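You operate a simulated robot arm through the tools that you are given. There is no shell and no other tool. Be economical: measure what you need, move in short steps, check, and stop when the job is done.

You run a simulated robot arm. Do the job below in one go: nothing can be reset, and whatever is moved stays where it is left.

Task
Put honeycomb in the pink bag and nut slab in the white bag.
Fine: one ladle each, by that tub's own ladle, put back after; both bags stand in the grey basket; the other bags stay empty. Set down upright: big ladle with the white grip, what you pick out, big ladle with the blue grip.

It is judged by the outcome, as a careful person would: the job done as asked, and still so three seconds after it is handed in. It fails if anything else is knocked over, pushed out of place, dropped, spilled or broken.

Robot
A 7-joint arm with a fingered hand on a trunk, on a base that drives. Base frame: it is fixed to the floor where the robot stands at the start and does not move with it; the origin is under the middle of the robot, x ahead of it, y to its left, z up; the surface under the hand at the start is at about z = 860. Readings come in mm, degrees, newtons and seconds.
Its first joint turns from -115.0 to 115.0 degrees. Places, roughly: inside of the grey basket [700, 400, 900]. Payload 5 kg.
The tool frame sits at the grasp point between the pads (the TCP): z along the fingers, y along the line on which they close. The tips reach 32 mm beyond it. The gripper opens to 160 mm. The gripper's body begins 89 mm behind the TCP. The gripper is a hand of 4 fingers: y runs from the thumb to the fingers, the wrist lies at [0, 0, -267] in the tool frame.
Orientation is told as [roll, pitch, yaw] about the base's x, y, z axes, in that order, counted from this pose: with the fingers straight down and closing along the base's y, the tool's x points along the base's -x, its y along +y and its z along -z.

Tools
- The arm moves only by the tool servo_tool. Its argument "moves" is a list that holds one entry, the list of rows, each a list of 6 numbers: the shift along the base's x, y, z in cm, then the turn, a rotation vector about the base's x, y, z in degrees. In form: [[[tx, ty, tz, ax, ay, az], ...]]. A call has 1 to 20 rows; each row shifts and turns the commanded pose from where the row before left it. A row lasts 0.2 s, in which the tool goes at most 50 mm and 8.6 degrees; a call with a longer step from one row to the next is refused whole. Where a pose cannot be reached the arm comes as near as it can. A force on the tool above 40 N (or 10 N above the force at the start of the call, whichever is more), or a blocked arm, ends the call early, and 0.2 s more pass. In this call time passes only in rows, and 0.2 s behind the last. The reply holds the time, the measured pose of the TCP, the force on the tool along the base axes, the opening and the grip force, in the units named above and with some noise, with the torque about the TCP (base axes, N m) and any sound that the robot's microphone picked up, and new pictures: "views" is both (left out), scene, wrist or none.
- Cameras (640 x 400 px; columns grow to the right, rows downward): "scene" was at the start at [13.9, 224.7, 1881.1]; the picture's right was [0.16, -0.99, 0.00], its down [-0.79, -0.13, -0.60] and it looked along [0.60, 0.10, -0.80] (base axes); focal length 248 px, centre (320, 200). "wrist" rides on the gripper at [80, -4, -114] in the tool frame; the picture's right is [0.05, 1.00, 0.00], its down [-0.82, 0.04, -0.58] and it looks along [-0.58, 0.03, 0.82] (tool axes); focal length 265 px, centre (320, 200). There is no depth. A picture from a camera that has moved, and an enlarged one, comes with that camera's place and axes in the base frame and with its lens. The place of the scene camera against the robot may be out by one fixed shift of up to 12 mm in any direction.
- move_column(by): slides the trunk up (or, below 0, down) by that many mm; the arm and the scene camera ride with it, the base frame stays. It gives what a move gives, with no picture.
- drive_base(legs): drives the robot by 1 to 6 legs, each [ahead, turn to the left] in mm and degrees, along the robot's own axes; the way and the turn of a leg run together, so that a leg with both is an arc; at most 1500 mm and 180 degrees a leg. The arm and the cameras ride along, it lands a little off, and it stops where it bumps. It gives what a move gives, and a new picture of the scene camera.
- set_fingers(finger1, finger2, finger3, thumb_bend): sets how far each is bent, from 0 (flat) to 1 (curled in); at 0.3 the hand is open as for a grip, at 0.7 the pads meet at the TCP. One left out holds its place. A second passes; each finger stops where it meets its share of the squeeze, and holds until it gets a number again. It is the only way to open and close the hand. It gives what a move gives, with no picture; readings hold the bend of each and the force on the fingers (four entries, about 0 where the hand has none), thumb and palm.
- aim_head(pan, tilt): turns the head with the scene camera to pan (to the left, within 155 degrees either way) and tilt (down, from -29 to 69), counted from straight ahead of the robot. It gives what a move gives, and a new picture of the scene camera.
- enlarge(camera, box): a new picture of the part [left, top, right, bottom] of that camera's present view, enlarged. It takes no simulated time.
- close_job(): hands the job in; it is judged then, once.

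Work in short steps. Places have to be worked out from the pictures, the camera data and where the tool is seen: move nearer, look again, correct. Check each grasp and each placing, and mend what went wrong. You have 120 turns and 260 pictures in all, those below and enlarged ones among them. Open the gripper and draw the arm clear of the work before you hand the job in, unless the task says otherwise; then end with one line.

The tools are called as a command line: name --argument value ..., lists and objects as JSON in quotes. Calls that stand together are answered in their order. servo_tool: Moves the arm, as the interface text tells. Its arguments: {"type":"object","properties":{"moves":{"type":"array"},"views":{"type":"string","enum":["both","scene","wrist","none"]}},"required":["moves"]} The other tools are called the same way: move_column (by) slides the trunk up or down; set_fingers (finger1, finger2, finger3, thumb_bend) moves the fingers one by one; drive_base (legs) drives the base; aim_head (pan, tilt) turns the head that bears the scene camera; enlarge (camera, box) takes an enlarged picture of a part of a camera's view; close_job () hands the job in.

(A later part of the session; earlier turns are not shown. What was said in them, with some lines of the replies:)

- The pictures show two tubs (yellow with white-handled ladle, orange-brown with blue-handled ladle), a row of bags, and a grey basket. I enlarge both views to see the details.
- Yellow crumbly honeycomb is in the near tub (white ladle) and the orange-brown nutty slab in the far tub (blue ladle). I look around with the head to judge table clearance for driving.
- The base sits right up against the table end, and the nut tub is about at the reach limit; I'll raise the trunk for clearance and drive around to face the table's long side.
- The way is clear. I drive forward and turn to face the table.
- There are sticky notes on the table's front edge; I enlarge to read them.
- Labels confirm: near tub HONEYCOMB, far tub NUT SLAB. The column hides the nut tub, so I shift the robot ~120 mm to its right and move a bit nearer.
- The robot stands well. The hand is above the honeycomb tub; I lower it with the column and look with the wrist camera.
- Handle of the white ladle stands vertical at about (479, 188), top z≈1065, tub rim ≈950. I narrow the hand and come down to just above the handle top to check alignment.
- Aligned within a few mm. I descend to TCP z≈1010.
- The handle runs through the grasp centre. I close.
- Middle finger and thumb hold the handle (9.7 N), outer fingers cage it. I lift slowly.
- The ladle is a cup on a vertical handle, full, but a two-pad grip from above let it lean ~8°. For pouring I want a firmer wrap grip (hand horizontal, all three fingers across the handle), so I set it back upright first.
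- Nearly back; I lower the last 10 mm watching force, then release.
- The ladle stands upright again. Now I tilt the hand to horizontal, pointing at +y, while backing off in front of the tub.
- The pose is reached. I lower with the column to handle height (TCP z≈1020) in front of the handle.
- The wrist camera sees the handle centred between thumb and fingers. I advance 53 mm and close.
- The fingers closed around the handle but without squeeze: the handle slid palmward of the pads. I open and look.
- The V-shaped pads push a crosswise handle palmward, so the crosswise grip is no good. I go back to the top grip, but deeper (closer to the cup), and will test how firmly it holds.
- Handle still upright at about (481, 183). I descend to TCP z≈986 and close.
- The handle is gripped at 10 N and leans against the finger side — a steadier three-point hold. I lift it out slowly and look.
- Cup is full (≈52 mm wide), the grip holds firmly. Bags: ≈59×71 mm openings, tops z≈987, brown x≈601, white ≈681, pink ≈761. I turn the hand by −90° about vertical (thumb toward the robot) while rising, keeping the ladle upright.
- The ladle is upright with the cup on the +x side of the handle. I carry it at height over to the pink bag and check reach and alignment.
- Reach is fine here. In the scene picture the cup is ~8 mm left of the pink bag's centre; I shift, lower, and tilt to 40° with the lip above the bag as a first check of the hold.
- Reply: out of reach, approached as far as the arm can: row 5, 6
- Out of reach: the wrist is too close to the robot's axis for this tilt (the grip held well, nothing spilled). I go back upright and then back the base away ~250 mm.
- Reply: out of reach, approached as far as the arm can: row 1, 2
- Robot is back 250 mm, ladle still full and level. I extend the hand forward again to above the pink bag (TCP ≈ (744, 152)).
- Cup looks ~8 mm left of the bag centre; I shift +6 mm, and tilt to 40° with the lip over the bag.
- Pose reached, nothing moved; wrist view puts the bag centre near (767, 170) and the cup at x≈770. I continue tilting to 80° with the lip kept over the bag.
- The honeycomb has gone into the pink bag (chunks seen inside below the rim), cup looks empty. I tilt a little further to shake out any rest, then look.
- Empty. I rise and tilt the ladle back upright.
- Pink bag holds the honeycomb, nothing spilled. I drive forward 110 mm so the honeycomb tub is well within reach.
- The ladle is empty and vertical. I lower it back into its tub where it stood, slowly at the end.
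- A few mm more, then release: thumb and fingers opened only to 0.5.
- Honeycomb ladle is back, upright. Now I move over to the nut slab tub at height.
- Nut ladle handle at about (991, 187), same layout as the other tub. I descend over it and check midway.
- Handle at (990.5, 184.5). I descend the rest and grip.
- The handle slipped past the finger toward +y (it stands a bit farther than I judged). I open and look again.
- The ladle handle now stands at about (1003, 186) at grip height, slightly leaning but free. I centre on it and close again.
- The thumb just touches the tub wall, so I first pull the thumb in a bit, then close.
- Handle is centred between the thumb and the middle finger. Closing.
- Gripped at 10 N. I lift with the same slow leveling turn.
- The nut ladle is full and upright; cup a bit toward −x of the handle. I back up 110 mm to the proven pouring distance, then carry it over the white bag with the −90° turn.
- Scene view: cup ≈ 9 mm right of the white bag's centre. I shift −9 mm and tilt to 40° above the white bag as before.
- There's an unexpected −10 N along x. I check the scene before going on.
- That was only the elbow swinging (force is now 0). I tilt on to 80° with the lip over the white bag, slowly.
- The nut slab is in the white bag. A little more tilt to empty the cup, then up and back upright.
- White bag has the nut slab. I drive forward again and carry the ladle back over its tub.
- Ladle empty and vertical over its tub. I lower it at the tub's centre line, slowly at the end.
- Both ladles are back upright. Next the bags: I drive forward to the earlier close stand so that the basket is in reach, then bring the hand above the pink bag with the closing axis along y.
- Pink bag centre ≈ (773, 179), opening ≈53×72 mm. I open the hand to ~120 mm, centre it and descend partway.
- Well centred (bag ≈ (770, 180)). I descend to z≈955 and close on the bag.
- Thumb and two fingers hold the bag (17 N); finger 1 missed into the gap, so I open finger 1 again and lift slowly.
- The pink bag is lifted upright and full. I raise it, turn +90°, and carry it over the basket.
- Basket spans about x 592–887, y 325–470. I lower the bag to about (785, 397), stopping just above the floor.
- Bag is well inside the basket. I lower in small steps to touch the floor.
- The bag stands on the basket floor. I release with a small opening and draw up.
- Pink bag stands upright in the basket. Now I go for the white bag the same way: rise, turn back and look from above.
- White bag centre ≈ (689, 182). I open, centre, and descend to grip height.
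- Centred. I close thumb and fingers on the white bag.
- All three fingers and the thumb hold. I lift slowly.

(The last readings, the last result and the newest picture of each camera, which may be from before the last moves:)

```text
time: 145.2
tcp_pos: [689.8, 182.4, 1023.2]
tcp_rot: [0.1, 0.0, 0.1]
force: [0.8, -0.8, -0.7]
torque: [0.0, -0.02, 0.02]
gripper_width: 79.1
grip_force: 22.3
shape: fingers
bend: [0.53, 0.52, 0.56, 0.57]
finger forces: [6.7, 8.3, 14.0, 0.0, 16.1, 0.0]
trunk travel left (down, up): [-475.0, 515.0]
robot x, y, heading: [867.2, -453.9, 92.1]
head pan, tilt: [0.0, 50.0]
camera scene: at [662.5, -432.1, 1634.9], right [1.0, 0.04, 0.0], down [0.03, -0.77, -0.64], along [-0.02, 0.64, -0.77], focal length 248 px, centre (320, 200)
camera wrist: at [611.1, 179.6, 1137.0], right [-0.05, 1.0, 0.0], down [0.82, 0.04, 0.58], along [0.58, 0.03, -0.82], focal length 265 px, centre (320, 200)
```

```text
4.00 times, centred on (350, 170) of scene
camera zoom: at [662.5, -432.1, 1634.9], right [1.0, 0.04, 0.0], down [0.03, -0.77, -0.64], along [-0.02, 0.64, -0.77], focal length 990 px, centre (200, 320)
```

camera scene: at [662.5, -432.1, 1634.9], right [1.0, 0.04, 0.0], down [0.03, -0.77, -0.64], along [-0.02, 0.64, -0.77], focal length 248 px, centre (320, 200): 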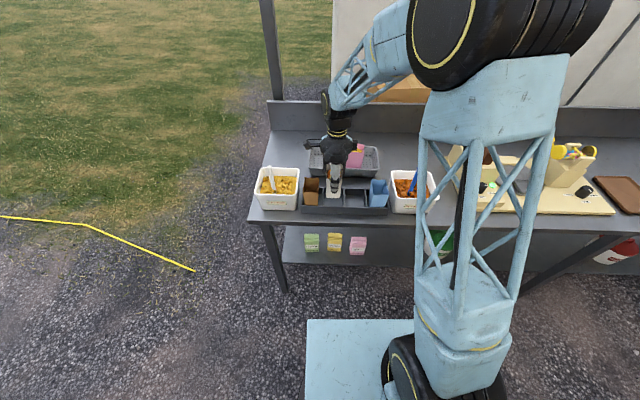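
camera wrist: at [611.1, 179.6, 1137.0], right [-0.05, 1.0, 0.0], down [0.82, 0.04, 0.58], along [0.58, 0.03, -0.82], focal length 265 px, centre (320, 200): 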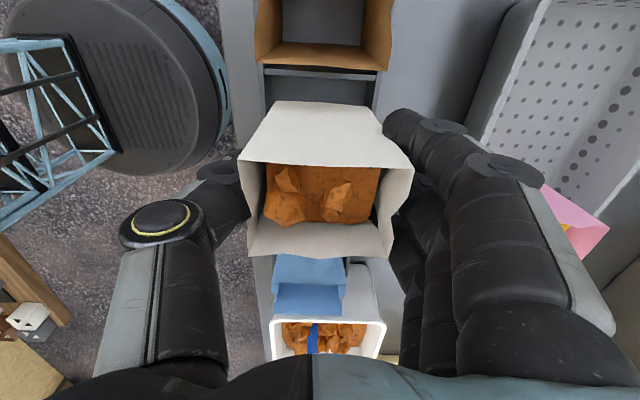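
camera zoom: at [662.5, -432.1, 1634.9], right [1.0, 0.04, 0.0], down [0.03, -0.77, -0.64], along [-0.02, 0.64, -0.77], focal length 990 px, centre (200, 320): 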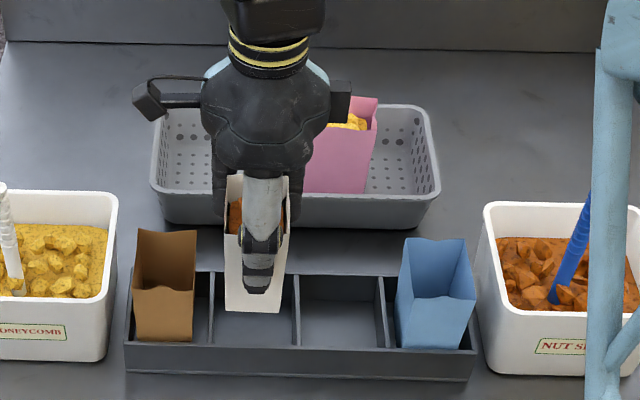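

White bag lifted upright. I raise it, turn +90° and bring it over the left part of the basket.

servo_tool --moves '[[[0, 0, 3, 0, 0, 0], [0, 0, 4, 0, 0, 4], [0, 0.5, 4, 0, 0, 7], [-0.1, 2, 0, 0, 0, 8], [-0.1, 2, 0, 0, 0, 8], [-0.2, 2.2, 0, 0, 0, 8], [-0.2, 2.5, 0, 0, 0, 8], [-0.2, 2.5, 0, 0, 0, 8], [-0.2, 2.5, 0, 0, 0, 8], [-0.2, 2.5, 0, 0, 0, 8], [-0.2, 2.3, 0, 0, 0, 8], [0, 2, 0, 0, 0, 8], [0, 0.5, 0, 0, 0, 7]]]' --views "both"

enlarge --camera "scene" --box '[280, 100, 420, 200]'

```text
time: 148.0
tcp_pos: [678.5, 398.7, 1134.4]
tcp_rot: [0.1, 0.1, 90.1]
force: [-0.3, -0.1, -0.5]
torque: [0.02, 0.0, -0.03]
gripper_width: 79.1
grip_force: 22.2
shape: fingers
bend: [0.53, 0.52, 0.56, 0.57]
finger forces: [7.2, 8.6, 13.1, 0.0, 15.4, 0.1]
trunk travel left (down, up): [-475.0, 515.0]
robot x, y, heading: [865.6, -450.4, 91.8]
head pan, tilt: [0.0, 50.0]
camera scene: at [662.5, -431.6, 1634.9], right [1.0, 0.04, 0.0], down [0.03, -0.77, -0.64], along [-0.02, 0.64, -0.77], focal length 248 px, centre (320, 200)
camera wrist: at [682.9, 318.6, 1248.3], right [-1.0, -0.05, 0.0], down [-0.04, 0.82, 0.58], along [-0.03, 0.58, -0.82], focal length 265 px, centre (320, 200)
```

scene: 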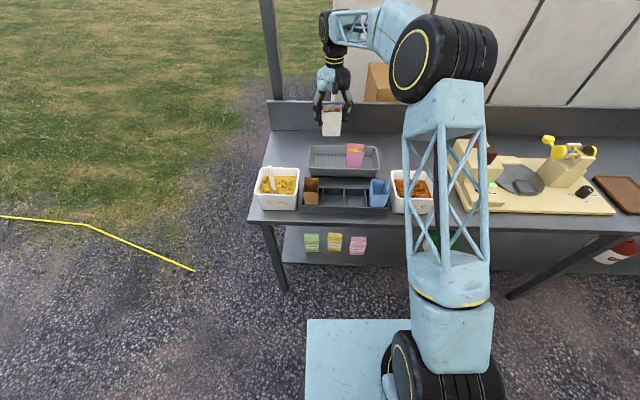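
wrist: 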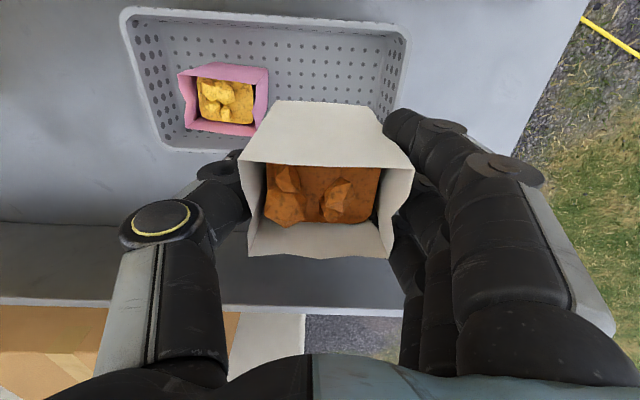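

```text
4.00 times, centred on (350, 150) of scene
camera zoom: at [662.5, -431.6, 1634.9], right [1.0, 0.04, 0.0], down [0.03, -0.77, -0.64], along [-0.02, 0.64, -0.77], focal length 990 px, centre (200, 400)
```

zoom: 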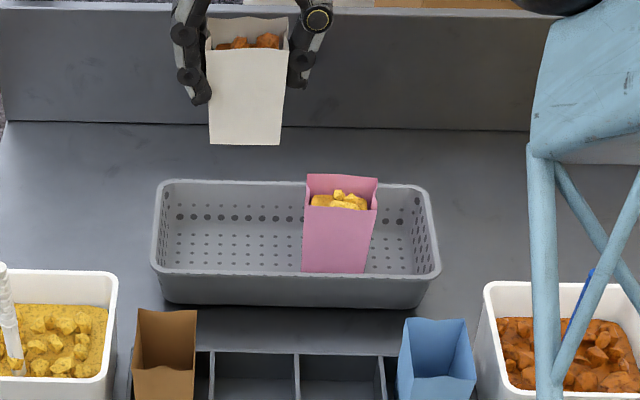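

Pink spans about x 747–821; to keep the thumb clear of it I shift to x≈664 and lower to just above the floor, then check.

servo_tool --moves '[[[-1.4, 0, -2, 0, 0, 0], [0, 0, -3, 0, 0, 0], [0, 0, -3.5, 0, 0, 0], [0, 0, -3, 0, 0, 0]]]' --views "both"

enlarge --camera "scene" --box '[290, 110, 390, 190]'

enlarge --camera "wrist" --box '[60, 0, 540, 300]'

```text
time: 149.0
tcp_pos: [662.3, 397.7, 1017.8]
tcp_rot: [0.1, 0.1, 90.2]
force: [-0.8, 0.6, -0.4]
torque: [0.01, -0.03, 0.04]
gripper_width: 79.1
grip_force: 22.3
shape: fingers
bend: [0.53, 0.52, 0.56, 0.57]
finger forces: [7.4, 8.6, 13.4, 0.1, 15.4, 0.1]
trunk travel left (down, up): [-475.0, 515.0]
robot x, y, heading: [864.7, -452.5, 92.3]
head pan, tilt: [0.0, 50.0]
camera scene: at [662.2, -431.5, 1634.9], right [1.0, 0.04, 0.0], down [0.03, -0.77, -0.64], along [-0.02, 0.64, -0.77], focal length 248 px, centre (320, 200)
camera wrist: at [667.4, 318.3, 1133.3], right [-1.0, -0.05, 0.0], down [-0.04, 0.82, 0.58], along [-0.03, 0.58, -0.82], focal length 265 px, centre (320, 200)
```

scene: 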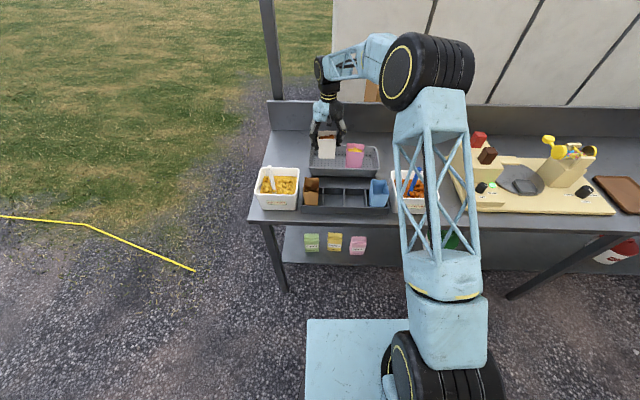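
wrist: 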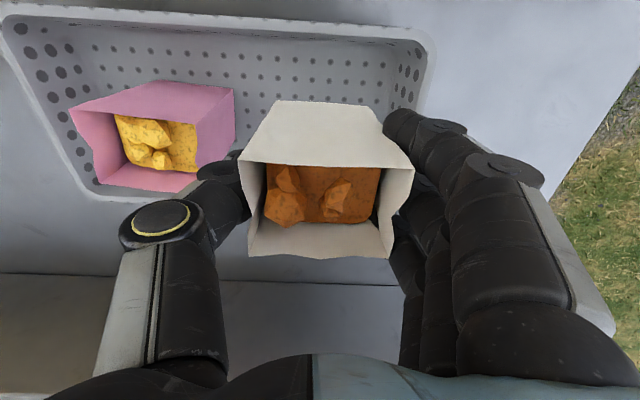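

```text
5.00 times, centred on (340, 150) of scene
camera zoom: at [662.2, -431.5, 1634.9], right [1.0, 0.04, 0.0], down [0.03, -0.77, -0.64], along [-0.02, 0.64, -0.77], focal length 1238 px, centre (220, 450)
```

zoom: 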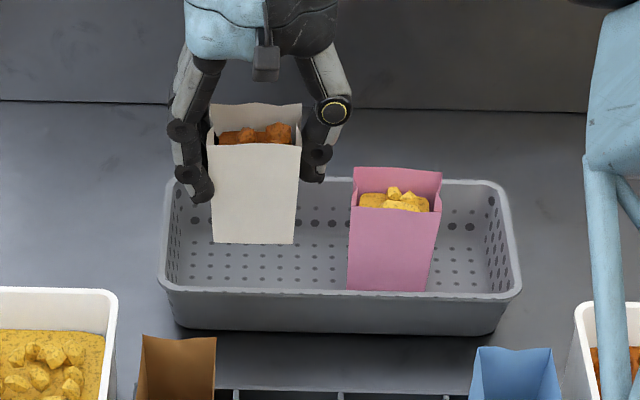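

```text
1.33 times, centred on (300, 150) of wrist
camera zoom: at [667.4, 318.3, 1133.3], right [-1.0, -0.05, 0.0], down [-0.04, 0.82, 0.58], along [-0.03, 0.58, -0.82], focal length 354 px, centre (347, 267)
```

zoom: 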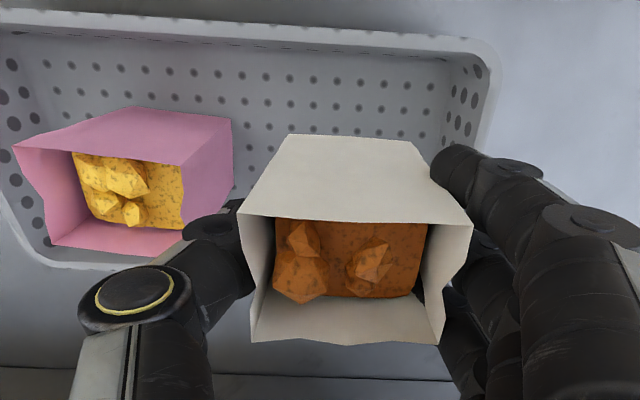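

Clearances look ok; I shift 5 mm right and lower the rest in small steps.

servo_tool --moves '[[[0.5, 0, -2, 0, 0, 0], [0, 0, -2, 0, 0, 0], [0, 0, -1, 0, 0, 0], [0, 0, -0.6, 0, 0, 0], [0, 0, -0.4, 0, 0, 0]]]' --views "both"

enlarge --camera "scene" --box '[290, 110, 390, 190]'

```text
time: 150.2
tcp_pos: [668.6, 398.8, 958.6]
tcp_rot: [0.1, 0.1, 90.0]
force: [-0.5, 0.8, 0.2]
torque: [0.01, 0.01, 0.02]
gripper_width: 79.1
grip_force: 22.7
shape: fingers
bend: [0.53, 0.52, 0.56, 0.57]
finger forces: [7.4, 8.8, 13.3, 0.0, 15.3, 0.1]
trunk travel left (down, up): [-475.0, 515.0]
robot x, y, heading: [868.1, -448.2, 92.1]
head pan, tilt: [0.0, 50.0]
camera scene: at [662.4, -431.7, 1634.9], right [1.0, 0.04, 0.0], down [0.03, -0.77, -0.64], along [-0.02, 0.64, -0.77], focal length 248 px, centre (320, 200)
camera wrist: at [673.6, 318.0, 1072.8], right [-1.0, -0.05, 0.0], down [-0.04, 0.82, 0.58], along [-0.03, 0.58, -0.82], focal length 265 px, centre (320, 200)
```

scene: 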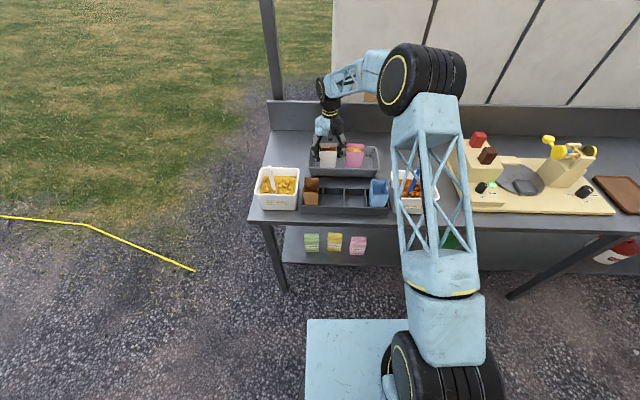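
wrist: 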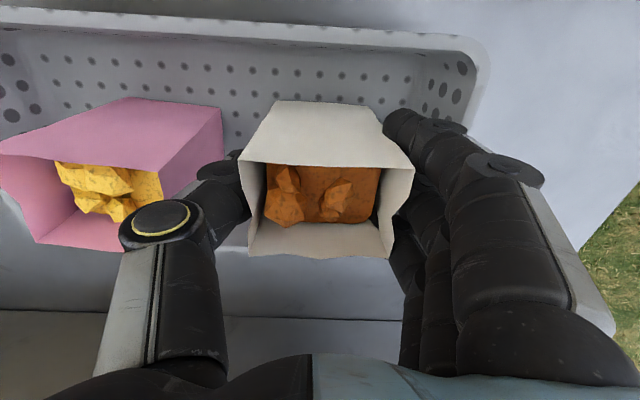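

```text
5.00 times, centred on (340, 150) of scene
camera zoom: at [662.4, -431.7, 1634.9], right [1.0, 0.04, 0.0], down [0.03, -0.77, -0.64], along [-0.02, 0.64, -0.77], focal length 1238 px, centre (220, 450)
```

zoom: 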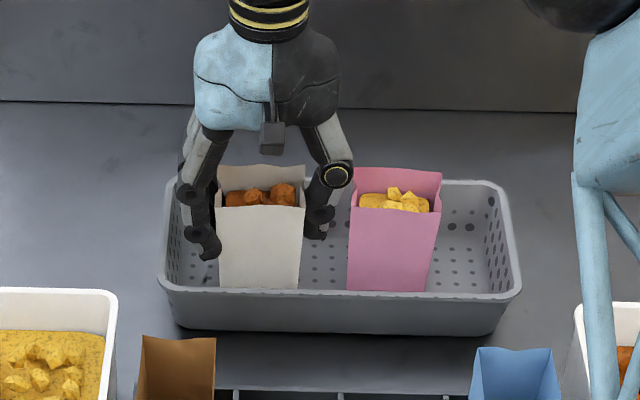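

Clear on both sides and almost on the floor; I lower in 2 mm steps until contact.

servo_tool --moves '[[[0, 0, -0.2, 0, 0, 0], [0, 0, -0.2, 0, 0, 0]]]' --views "none"

servo_tool --moves '[[[0, 0, -0.15, 0, 0, 0]]]' --views "none"

servo_tool --moves '[[[0, 0, -0.1, 0, 0, 0]]]' --views "none"

```text
time: 150.8
tcp_pos: [666.5, 397.3, 955.2]
tcp_rot: [0.1, -0.1, 90.1]
force: [0.4, -0.5, 0.1]
torque: [0.0, 0.0, 0.01]
gripper_width: 79.3
grip_force: 22.2
shape: fingers
bend: [0.53, 0.52, 0.56, 0.57]
finger forces: [7.6, 8.9, 13.3, 0.1, 15.3, 0.1]
trunk travel left (down, up): [-475.0, 515.0]
robot x, y, heading: [865.1, -451.0, 91.9]
head pan, tilt: [0.0, 50.0]
```

```text
time: 151.2
tcp_pos: [667.6, 397.8, 953.7]
tcp_rot: [0.2, 0.0, 90.1]
force: [0.1, 0.2, -0.3]
torque: [0.02, 0.01, 0.01]
gripper_width: 79.2
grip_force: 22.3
shape: fingers
bend: [0.53, 0.52, 0.56, 0.57]
finger forces: [7.5, 8.8, 13.3, 0.0, 15.4, 0.0]
trunk travel left (down, up): [-475.0, 515.0]
robot x, y, heading: [864.6, -453.3, 91.9]
head pan, tilt: [0.0, 50.0]
```

```text
time: 151.6
tcp_pos: [667.6, 398.2, 952.6]
tcp_rot: [0.2, 0.0, 90.2]
force: [-0.2, 0.6, -0.2]
torque: [0.02, 0.02, 0.0]
gripper_width: 78.9
grip_force: 22.4
shape: fingers
bend: [0.53, 0.52, 0.56, 0.57]
finger forces: [7.4, 8.8, 13.3, 0.0, 15.2, 0.0]
trunk travel left (down, up): [-475.0, 515.0]
robot x, y, heading: [867.9, -449.1, 92.0]
head pan, tilt: [0.0, 50.0]
```

servo_tool --moves '[[[0, 0, -0.15, 0, 0, 0]]]' --views "none"

servo_tool --moves '[[[0, 0, -0.1, 0, 0, 0]]]' --views "none"

```text
time: 152.0
tcp_pos: [666.6, 397.4, 951.7]
tcp_rot: [0.1, 0.0, 90.1]
force: [0.1, -0.1, 2.2]
torque: [-0.01, 0.13, 0.05]
gripper_width: 79.0
grip_force: 22.3
shape: fingers
bend: [0.53, 0.52, 0.57, 0.57]
finger forces: [7.5, 8.7, 13.1, 0.0, 15.4, 0.0]
trunk travel left (down, up): [-475.0, 515.0]
robot x, y, heading: [867.4, -452.7, 92.1]
head pan, tilt: [0.0, 50.0]
```

```text
time: 152.4
tcp_pos: [667.6, 397.3, 950.5]
tcp_rot: [0.1, -0.2, 90.2]
force: [0.3, 0.3, 7.8]
torque: [-0.01, 0.28, 0.01]
gripper_width: 78.7
grip_force: 22.4
shape: fingers
bend: [0.53, 0.52, 0.57, 0.57]
finger forces: [7.4, 8.5, 12.9, 0.0, 16.2, 0.0]
trunk travel left (down, up): [-475.0, 515.0]
robot x, y, heading: [865.8, -451.4, 91.9]
head pan, tilt: [0.0, 50.0]
```

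The bag is on the floor (8 N). I release with a small opening, back to check before rising.

set_fingers --finger1 0.49 --finger2 0.49 --finger3 0.49 --thumb_bend 0.53

servo_tool --moves '[[[0, 0, 0.5, 0, 0, 0]]]' --views "both"

enlarge --camera "scene" --box '[290, 110, 390, 190]'

```text
time: 153.4
tcp_pos: [667.8, 397.8, 950.0]
tcp_rot: [0.1, 0.0, 90.0]
force: [0.2, -0.5, 0.6]
torque: [0.01, 0.01, 0.02]
gripper_width: 87.3
grip_force: 0.0
shape: fingers
bend: [0.49, 0.49, 0.49, 0.53]
finger forces: [0.1, 0.0, 0.0, 0.0, 0.0, 0.0]
trunk travel left (down, up): [-475.0, 515.0]
robot x, y, heading: [864.8, -448.9, 92.2]
head pan, tilt: [0.0, 50.0]
```

```text
time: 153.8
tcp_pos: [667.4, 398.2, 953.4]
tcp_rot: [0.0, 0.0, 90.1]
force: [0.7, -0.1, 1.0]
torque: [0.0, -0.02, -0.01]
gripper_width: 87.1
grip_force: 0.0
shape: fingers
bend: [0.49, 0.49, 0.49, 0.53]
finger forces: [0.0, 0.1, 0.0, 0.1, 0.1, 0.0]
trunk travel left (down, up): [-475.0, 515.0]
robot x, y, heading: [868.8, -451.0, 91.9]
head pan, tilt: [0.0, 50.0]
camera scene: at [662.4, -431.8, 1634.9], right [1.0, 0.04, 0.0], down [0.03, -0.77, -0.64], along [-0.02, 0.64, -0.77], focal length 248 px, centre (320, 200)
camera wrist: at [673.1, 318.1, 1069.0], right [-1.0, -0.05, 0.0], down [-0.04, 0.82, 0.58], along [-0.03, 0.58, -0.82], focal length 265 px, centre (320, 200)
```

scene: 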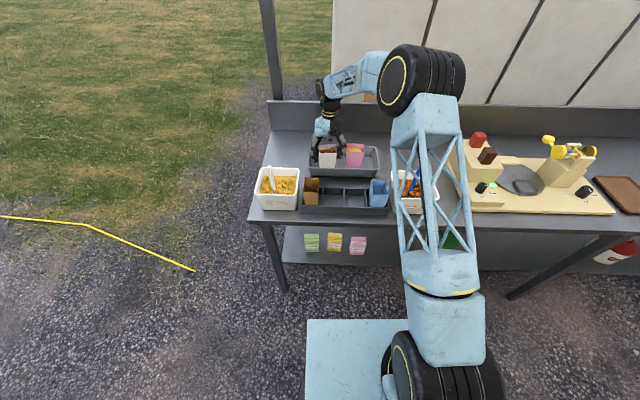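
wrist: 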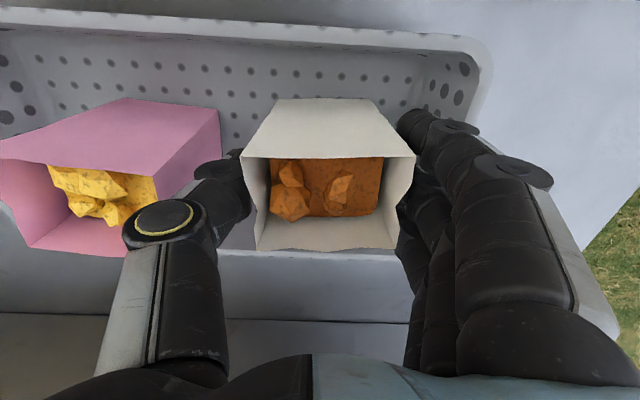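

```text
5.00 times, centred on (340, 150) of scene
camera zoom: at [662.4, -431.8, 1634.9], right [1.0, 0.04, 0.0], down [0.03, -0.77, -0.64], along [-0.02, 0.64, -0.77], focal length 1238 px, centre (220, 450)
```

zoom: 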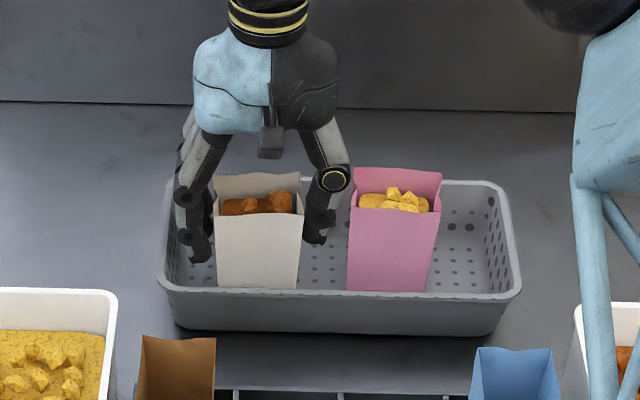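

Free (zero forces). I rise straight up and away.

servo_tool --moves '[[[0, 0, 1, 0, 0, 0], [0, 0, 1.5, 0, 0, 0], [0, 0, 3, 0, 0, 0], [0, 0, 4, 0, 0, 0], [0, 0, 4, 0, 0, 0], [0, 0, 4, 0, 0, 0], [0, 0, 4, 0, 0, 0], [0, 0, 4, 0, 0, 0]]]' --views "both"

enlarge --camera "scene" --box '[250, 130, 410, 230]'

```text
time: 155.6
tcp_pos: [668.4, 396.7, 1209.8]
tcp_rot: [0.1, 0.0, 90.2]
force: [-0.9, 0.5, -0.1]
torque: [0.03, 0.01, 0.01]
gripper_width: 87.2
grip_force: 0.0
shape: fingers
bend: [0.49, 0.49, 0.49, 0.53]
finger forces: [0.1, 0.0, 0.1, 0.0, 0.0, 0.0]
trunk travel left (down, up): [-475.0, 515.0]
robot x, y, heading: [867.8, -451.3, 91.8]
head pan, tilt: [0.0, 50.0]
camera scene: at [662.4, -432.0, 1634.9], right [1.0, 0.04, 0.0], down [0.03, -0.77, -0.64], along [-0.02, 0.64, -0.77], focal length 248 px, centre (320, 200)
camera wrist: at [673.3, 317.1, 1324.5], right [-1.0, -0.05, 0.0], down [-0.04, 0.82, 0.58], along [-0.03, 0.58, -0.82], focal length 265 px, centre (320, 200)
```

scene: 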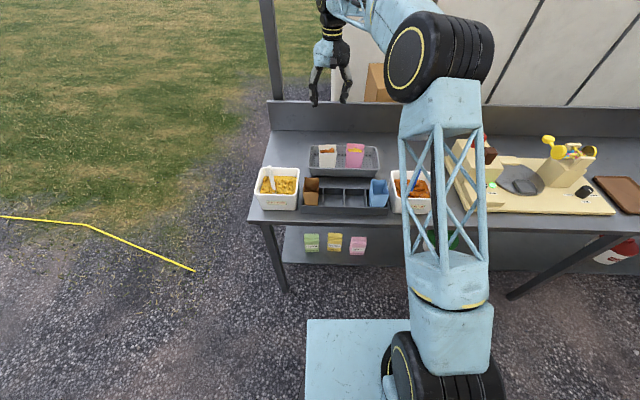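
wrist: 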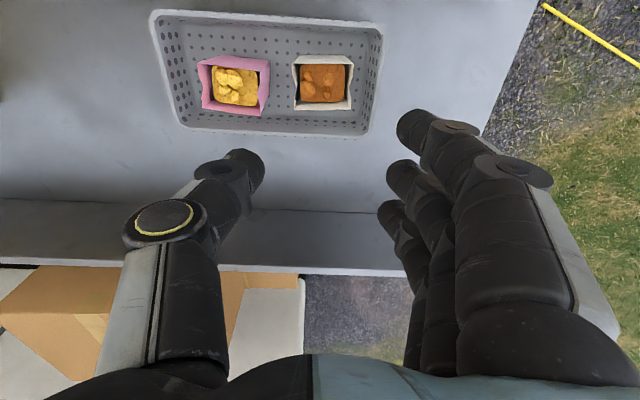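

```text
4.00 times, centred on (330, 180) of scene
camera zoom: at [662.4, -432.0, 1634.9], right [1.0, 0.04, 0.0], down [0.03, -0.77, -0.64], along [-0.02, 0.64, -0.77], focal length 990 px, centre (280, 280)
```

zoom: 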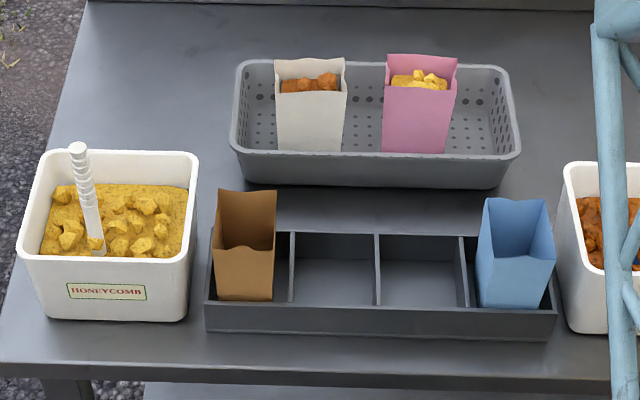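

Both bags stand in the basket, brown and blue are empty. I open the hand, raise clear, and take a last look at everything including the nut tub.

set_fingers --finger1 0.3 --finger2 0.3 --finger3 0.3 --thumb_bend 0.3

move_column --by 120

servo_tool --moves '[[[0, -3, 0, 0, 0, 0], [3, -4, 0, 0, 0, 0], [4, -3, 0, 0, 0, 0], [4, -3, 0, 0, 0, 0], [4, -3, 0, 0, 0, 0]]]' --views "both"

enlarge --camera "scene" --box '[250, 150, 490, 300]'

enlarge --camera "wrist" --box '[100, 0, 500, 250]'

```text
time: 156.6
tcp_pos: [667.9, 397.6, 1209.9]
tcp_rot: [0.1, 0.0, 90.1]
force: [-1.5, -0.7, 0.4]
torque: [0.03, 0.01, 0.0]
gripper_width: 170.1
grip_force: 0.0
shape: fingers
bend: [0.3, 0.3, 0.3, 0.3]
finger forces: [0.1, 0.0, 0.1, 0.0, 0.0, 0.0]
trunk travel left (down, up): [-475.0, 515.0]
robot x, y, heading: [866.2, -454.1, 92.0]
head pan, tilt: [0.0, 50.0]
```

```text
time: 158.1
tcp_pos: [667.1, 397.8, 1329.8]
tcp_rot: [0.1, 0.0, 90.0]
force: [-0.1, -0.2, 0.7]
torque: [-0.03, 0.0, 0.03]
gripper_width: 169.9
grip_force: 0.1
shape: fingers
bend: [0.3, 0.3, 0.3, 0.3]
finger forces: [0.0, 0.0, 0.0, 0.1, 0.1, 0.0]
trunk travel left (down, up): [-595.0, 395.0]
robot x, y, heading: [868.2, -448.9, 92.0]
head pan, tilt: [0.0, 50.0]
```

```text
time: 159.3
tcp_pos: [821.0, 236.2, 1328.7]
tcp_rot: [0.1, 0.0, 90.1]
force: [0.4, -0.3, -0.2]
torque: [0.03, 0.01, 0.02]
gripper_width: 170.2
grip_force: 0.1
shape: fingers
bend: [0.3, 0.3, 0.3, 0.3]
finger forces: [0.0, 0.0, 0.0, 0.1, 0.0, 0.1]
trunk travel left (down, up): [-595.0, 395.0]
robot x, y, heading: [869.6, -452.0, 92.3]
head pan, tilt: [0.0, 50.0]
camera scene: at [663.5, -433.0, 1755.1], right [1.0, 0.04, 0.0], down [0.03, -0.76, -0.64], along [-0.02, 0.64, -0.77], focal length 248 px, centre (320, 200)
camera wrist: at [825.5, 156.9, 1441.9], right [-1.0, -0.05, 0.0], down [-0.04, 0.81, 0.58], along [-0.03, 0.58, -0.82], focal length 265 px, centre (320, 200)
```

scene: 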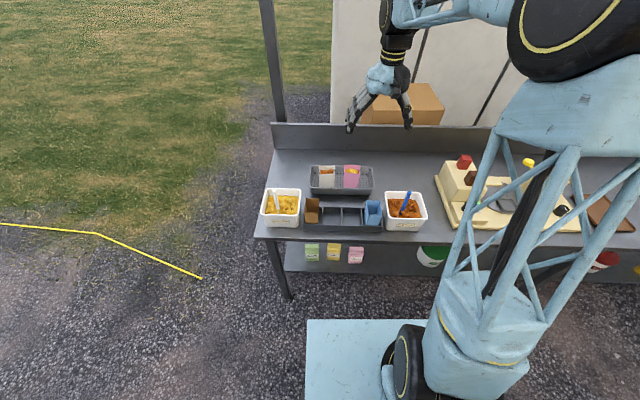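
wrist: 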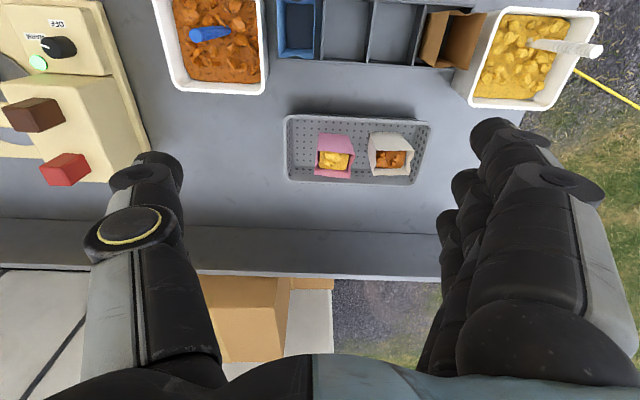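

```text
2.67 times, centred on (370, 225) of scene
camera zoom: at [663.5, -433.0, 1755.1], right [1.0, 0.04, 0.0], down [0.03, -0.76, -0.64], along [-0.02, 0.64, -0.77], focal length 660 px, centre (187, 133)
```

zoom: 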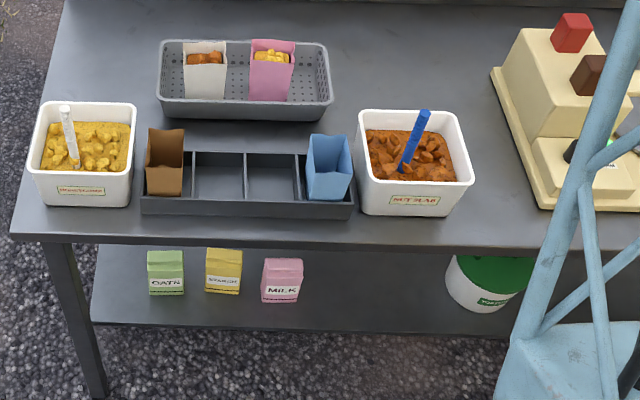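

```text
1.60 times, centred on (300, 125) of wrist
camera zoom: at [825.5, 156.9, 1441.9], right [-1.0, -0.05, 0.0], down [-0.04, 0.81, 0.58], along [-0.03, 0.58, -0.82], focal length 425 px, centre (352, 320)
```

zoom: 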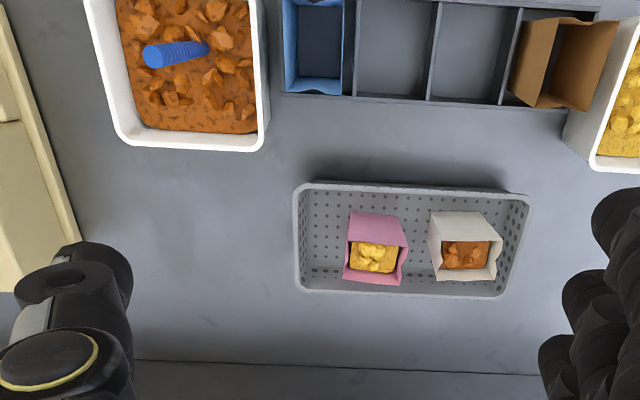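

Both ladles stand upright in their own tubs. Both filled bags stand in the grey basket, the other bags are empty, and nothing is spilled. The hand is open and clear, so I hand in.

close_job

```text
The job is handed in.
```

Job handed in: one ladle of honeycomb is in the pink bag and one ladle of nut slab is in the white bag, both bags stand upright in the grey basket, both ladles are back upright in their own tubs, and the brown and blue bags are empty.
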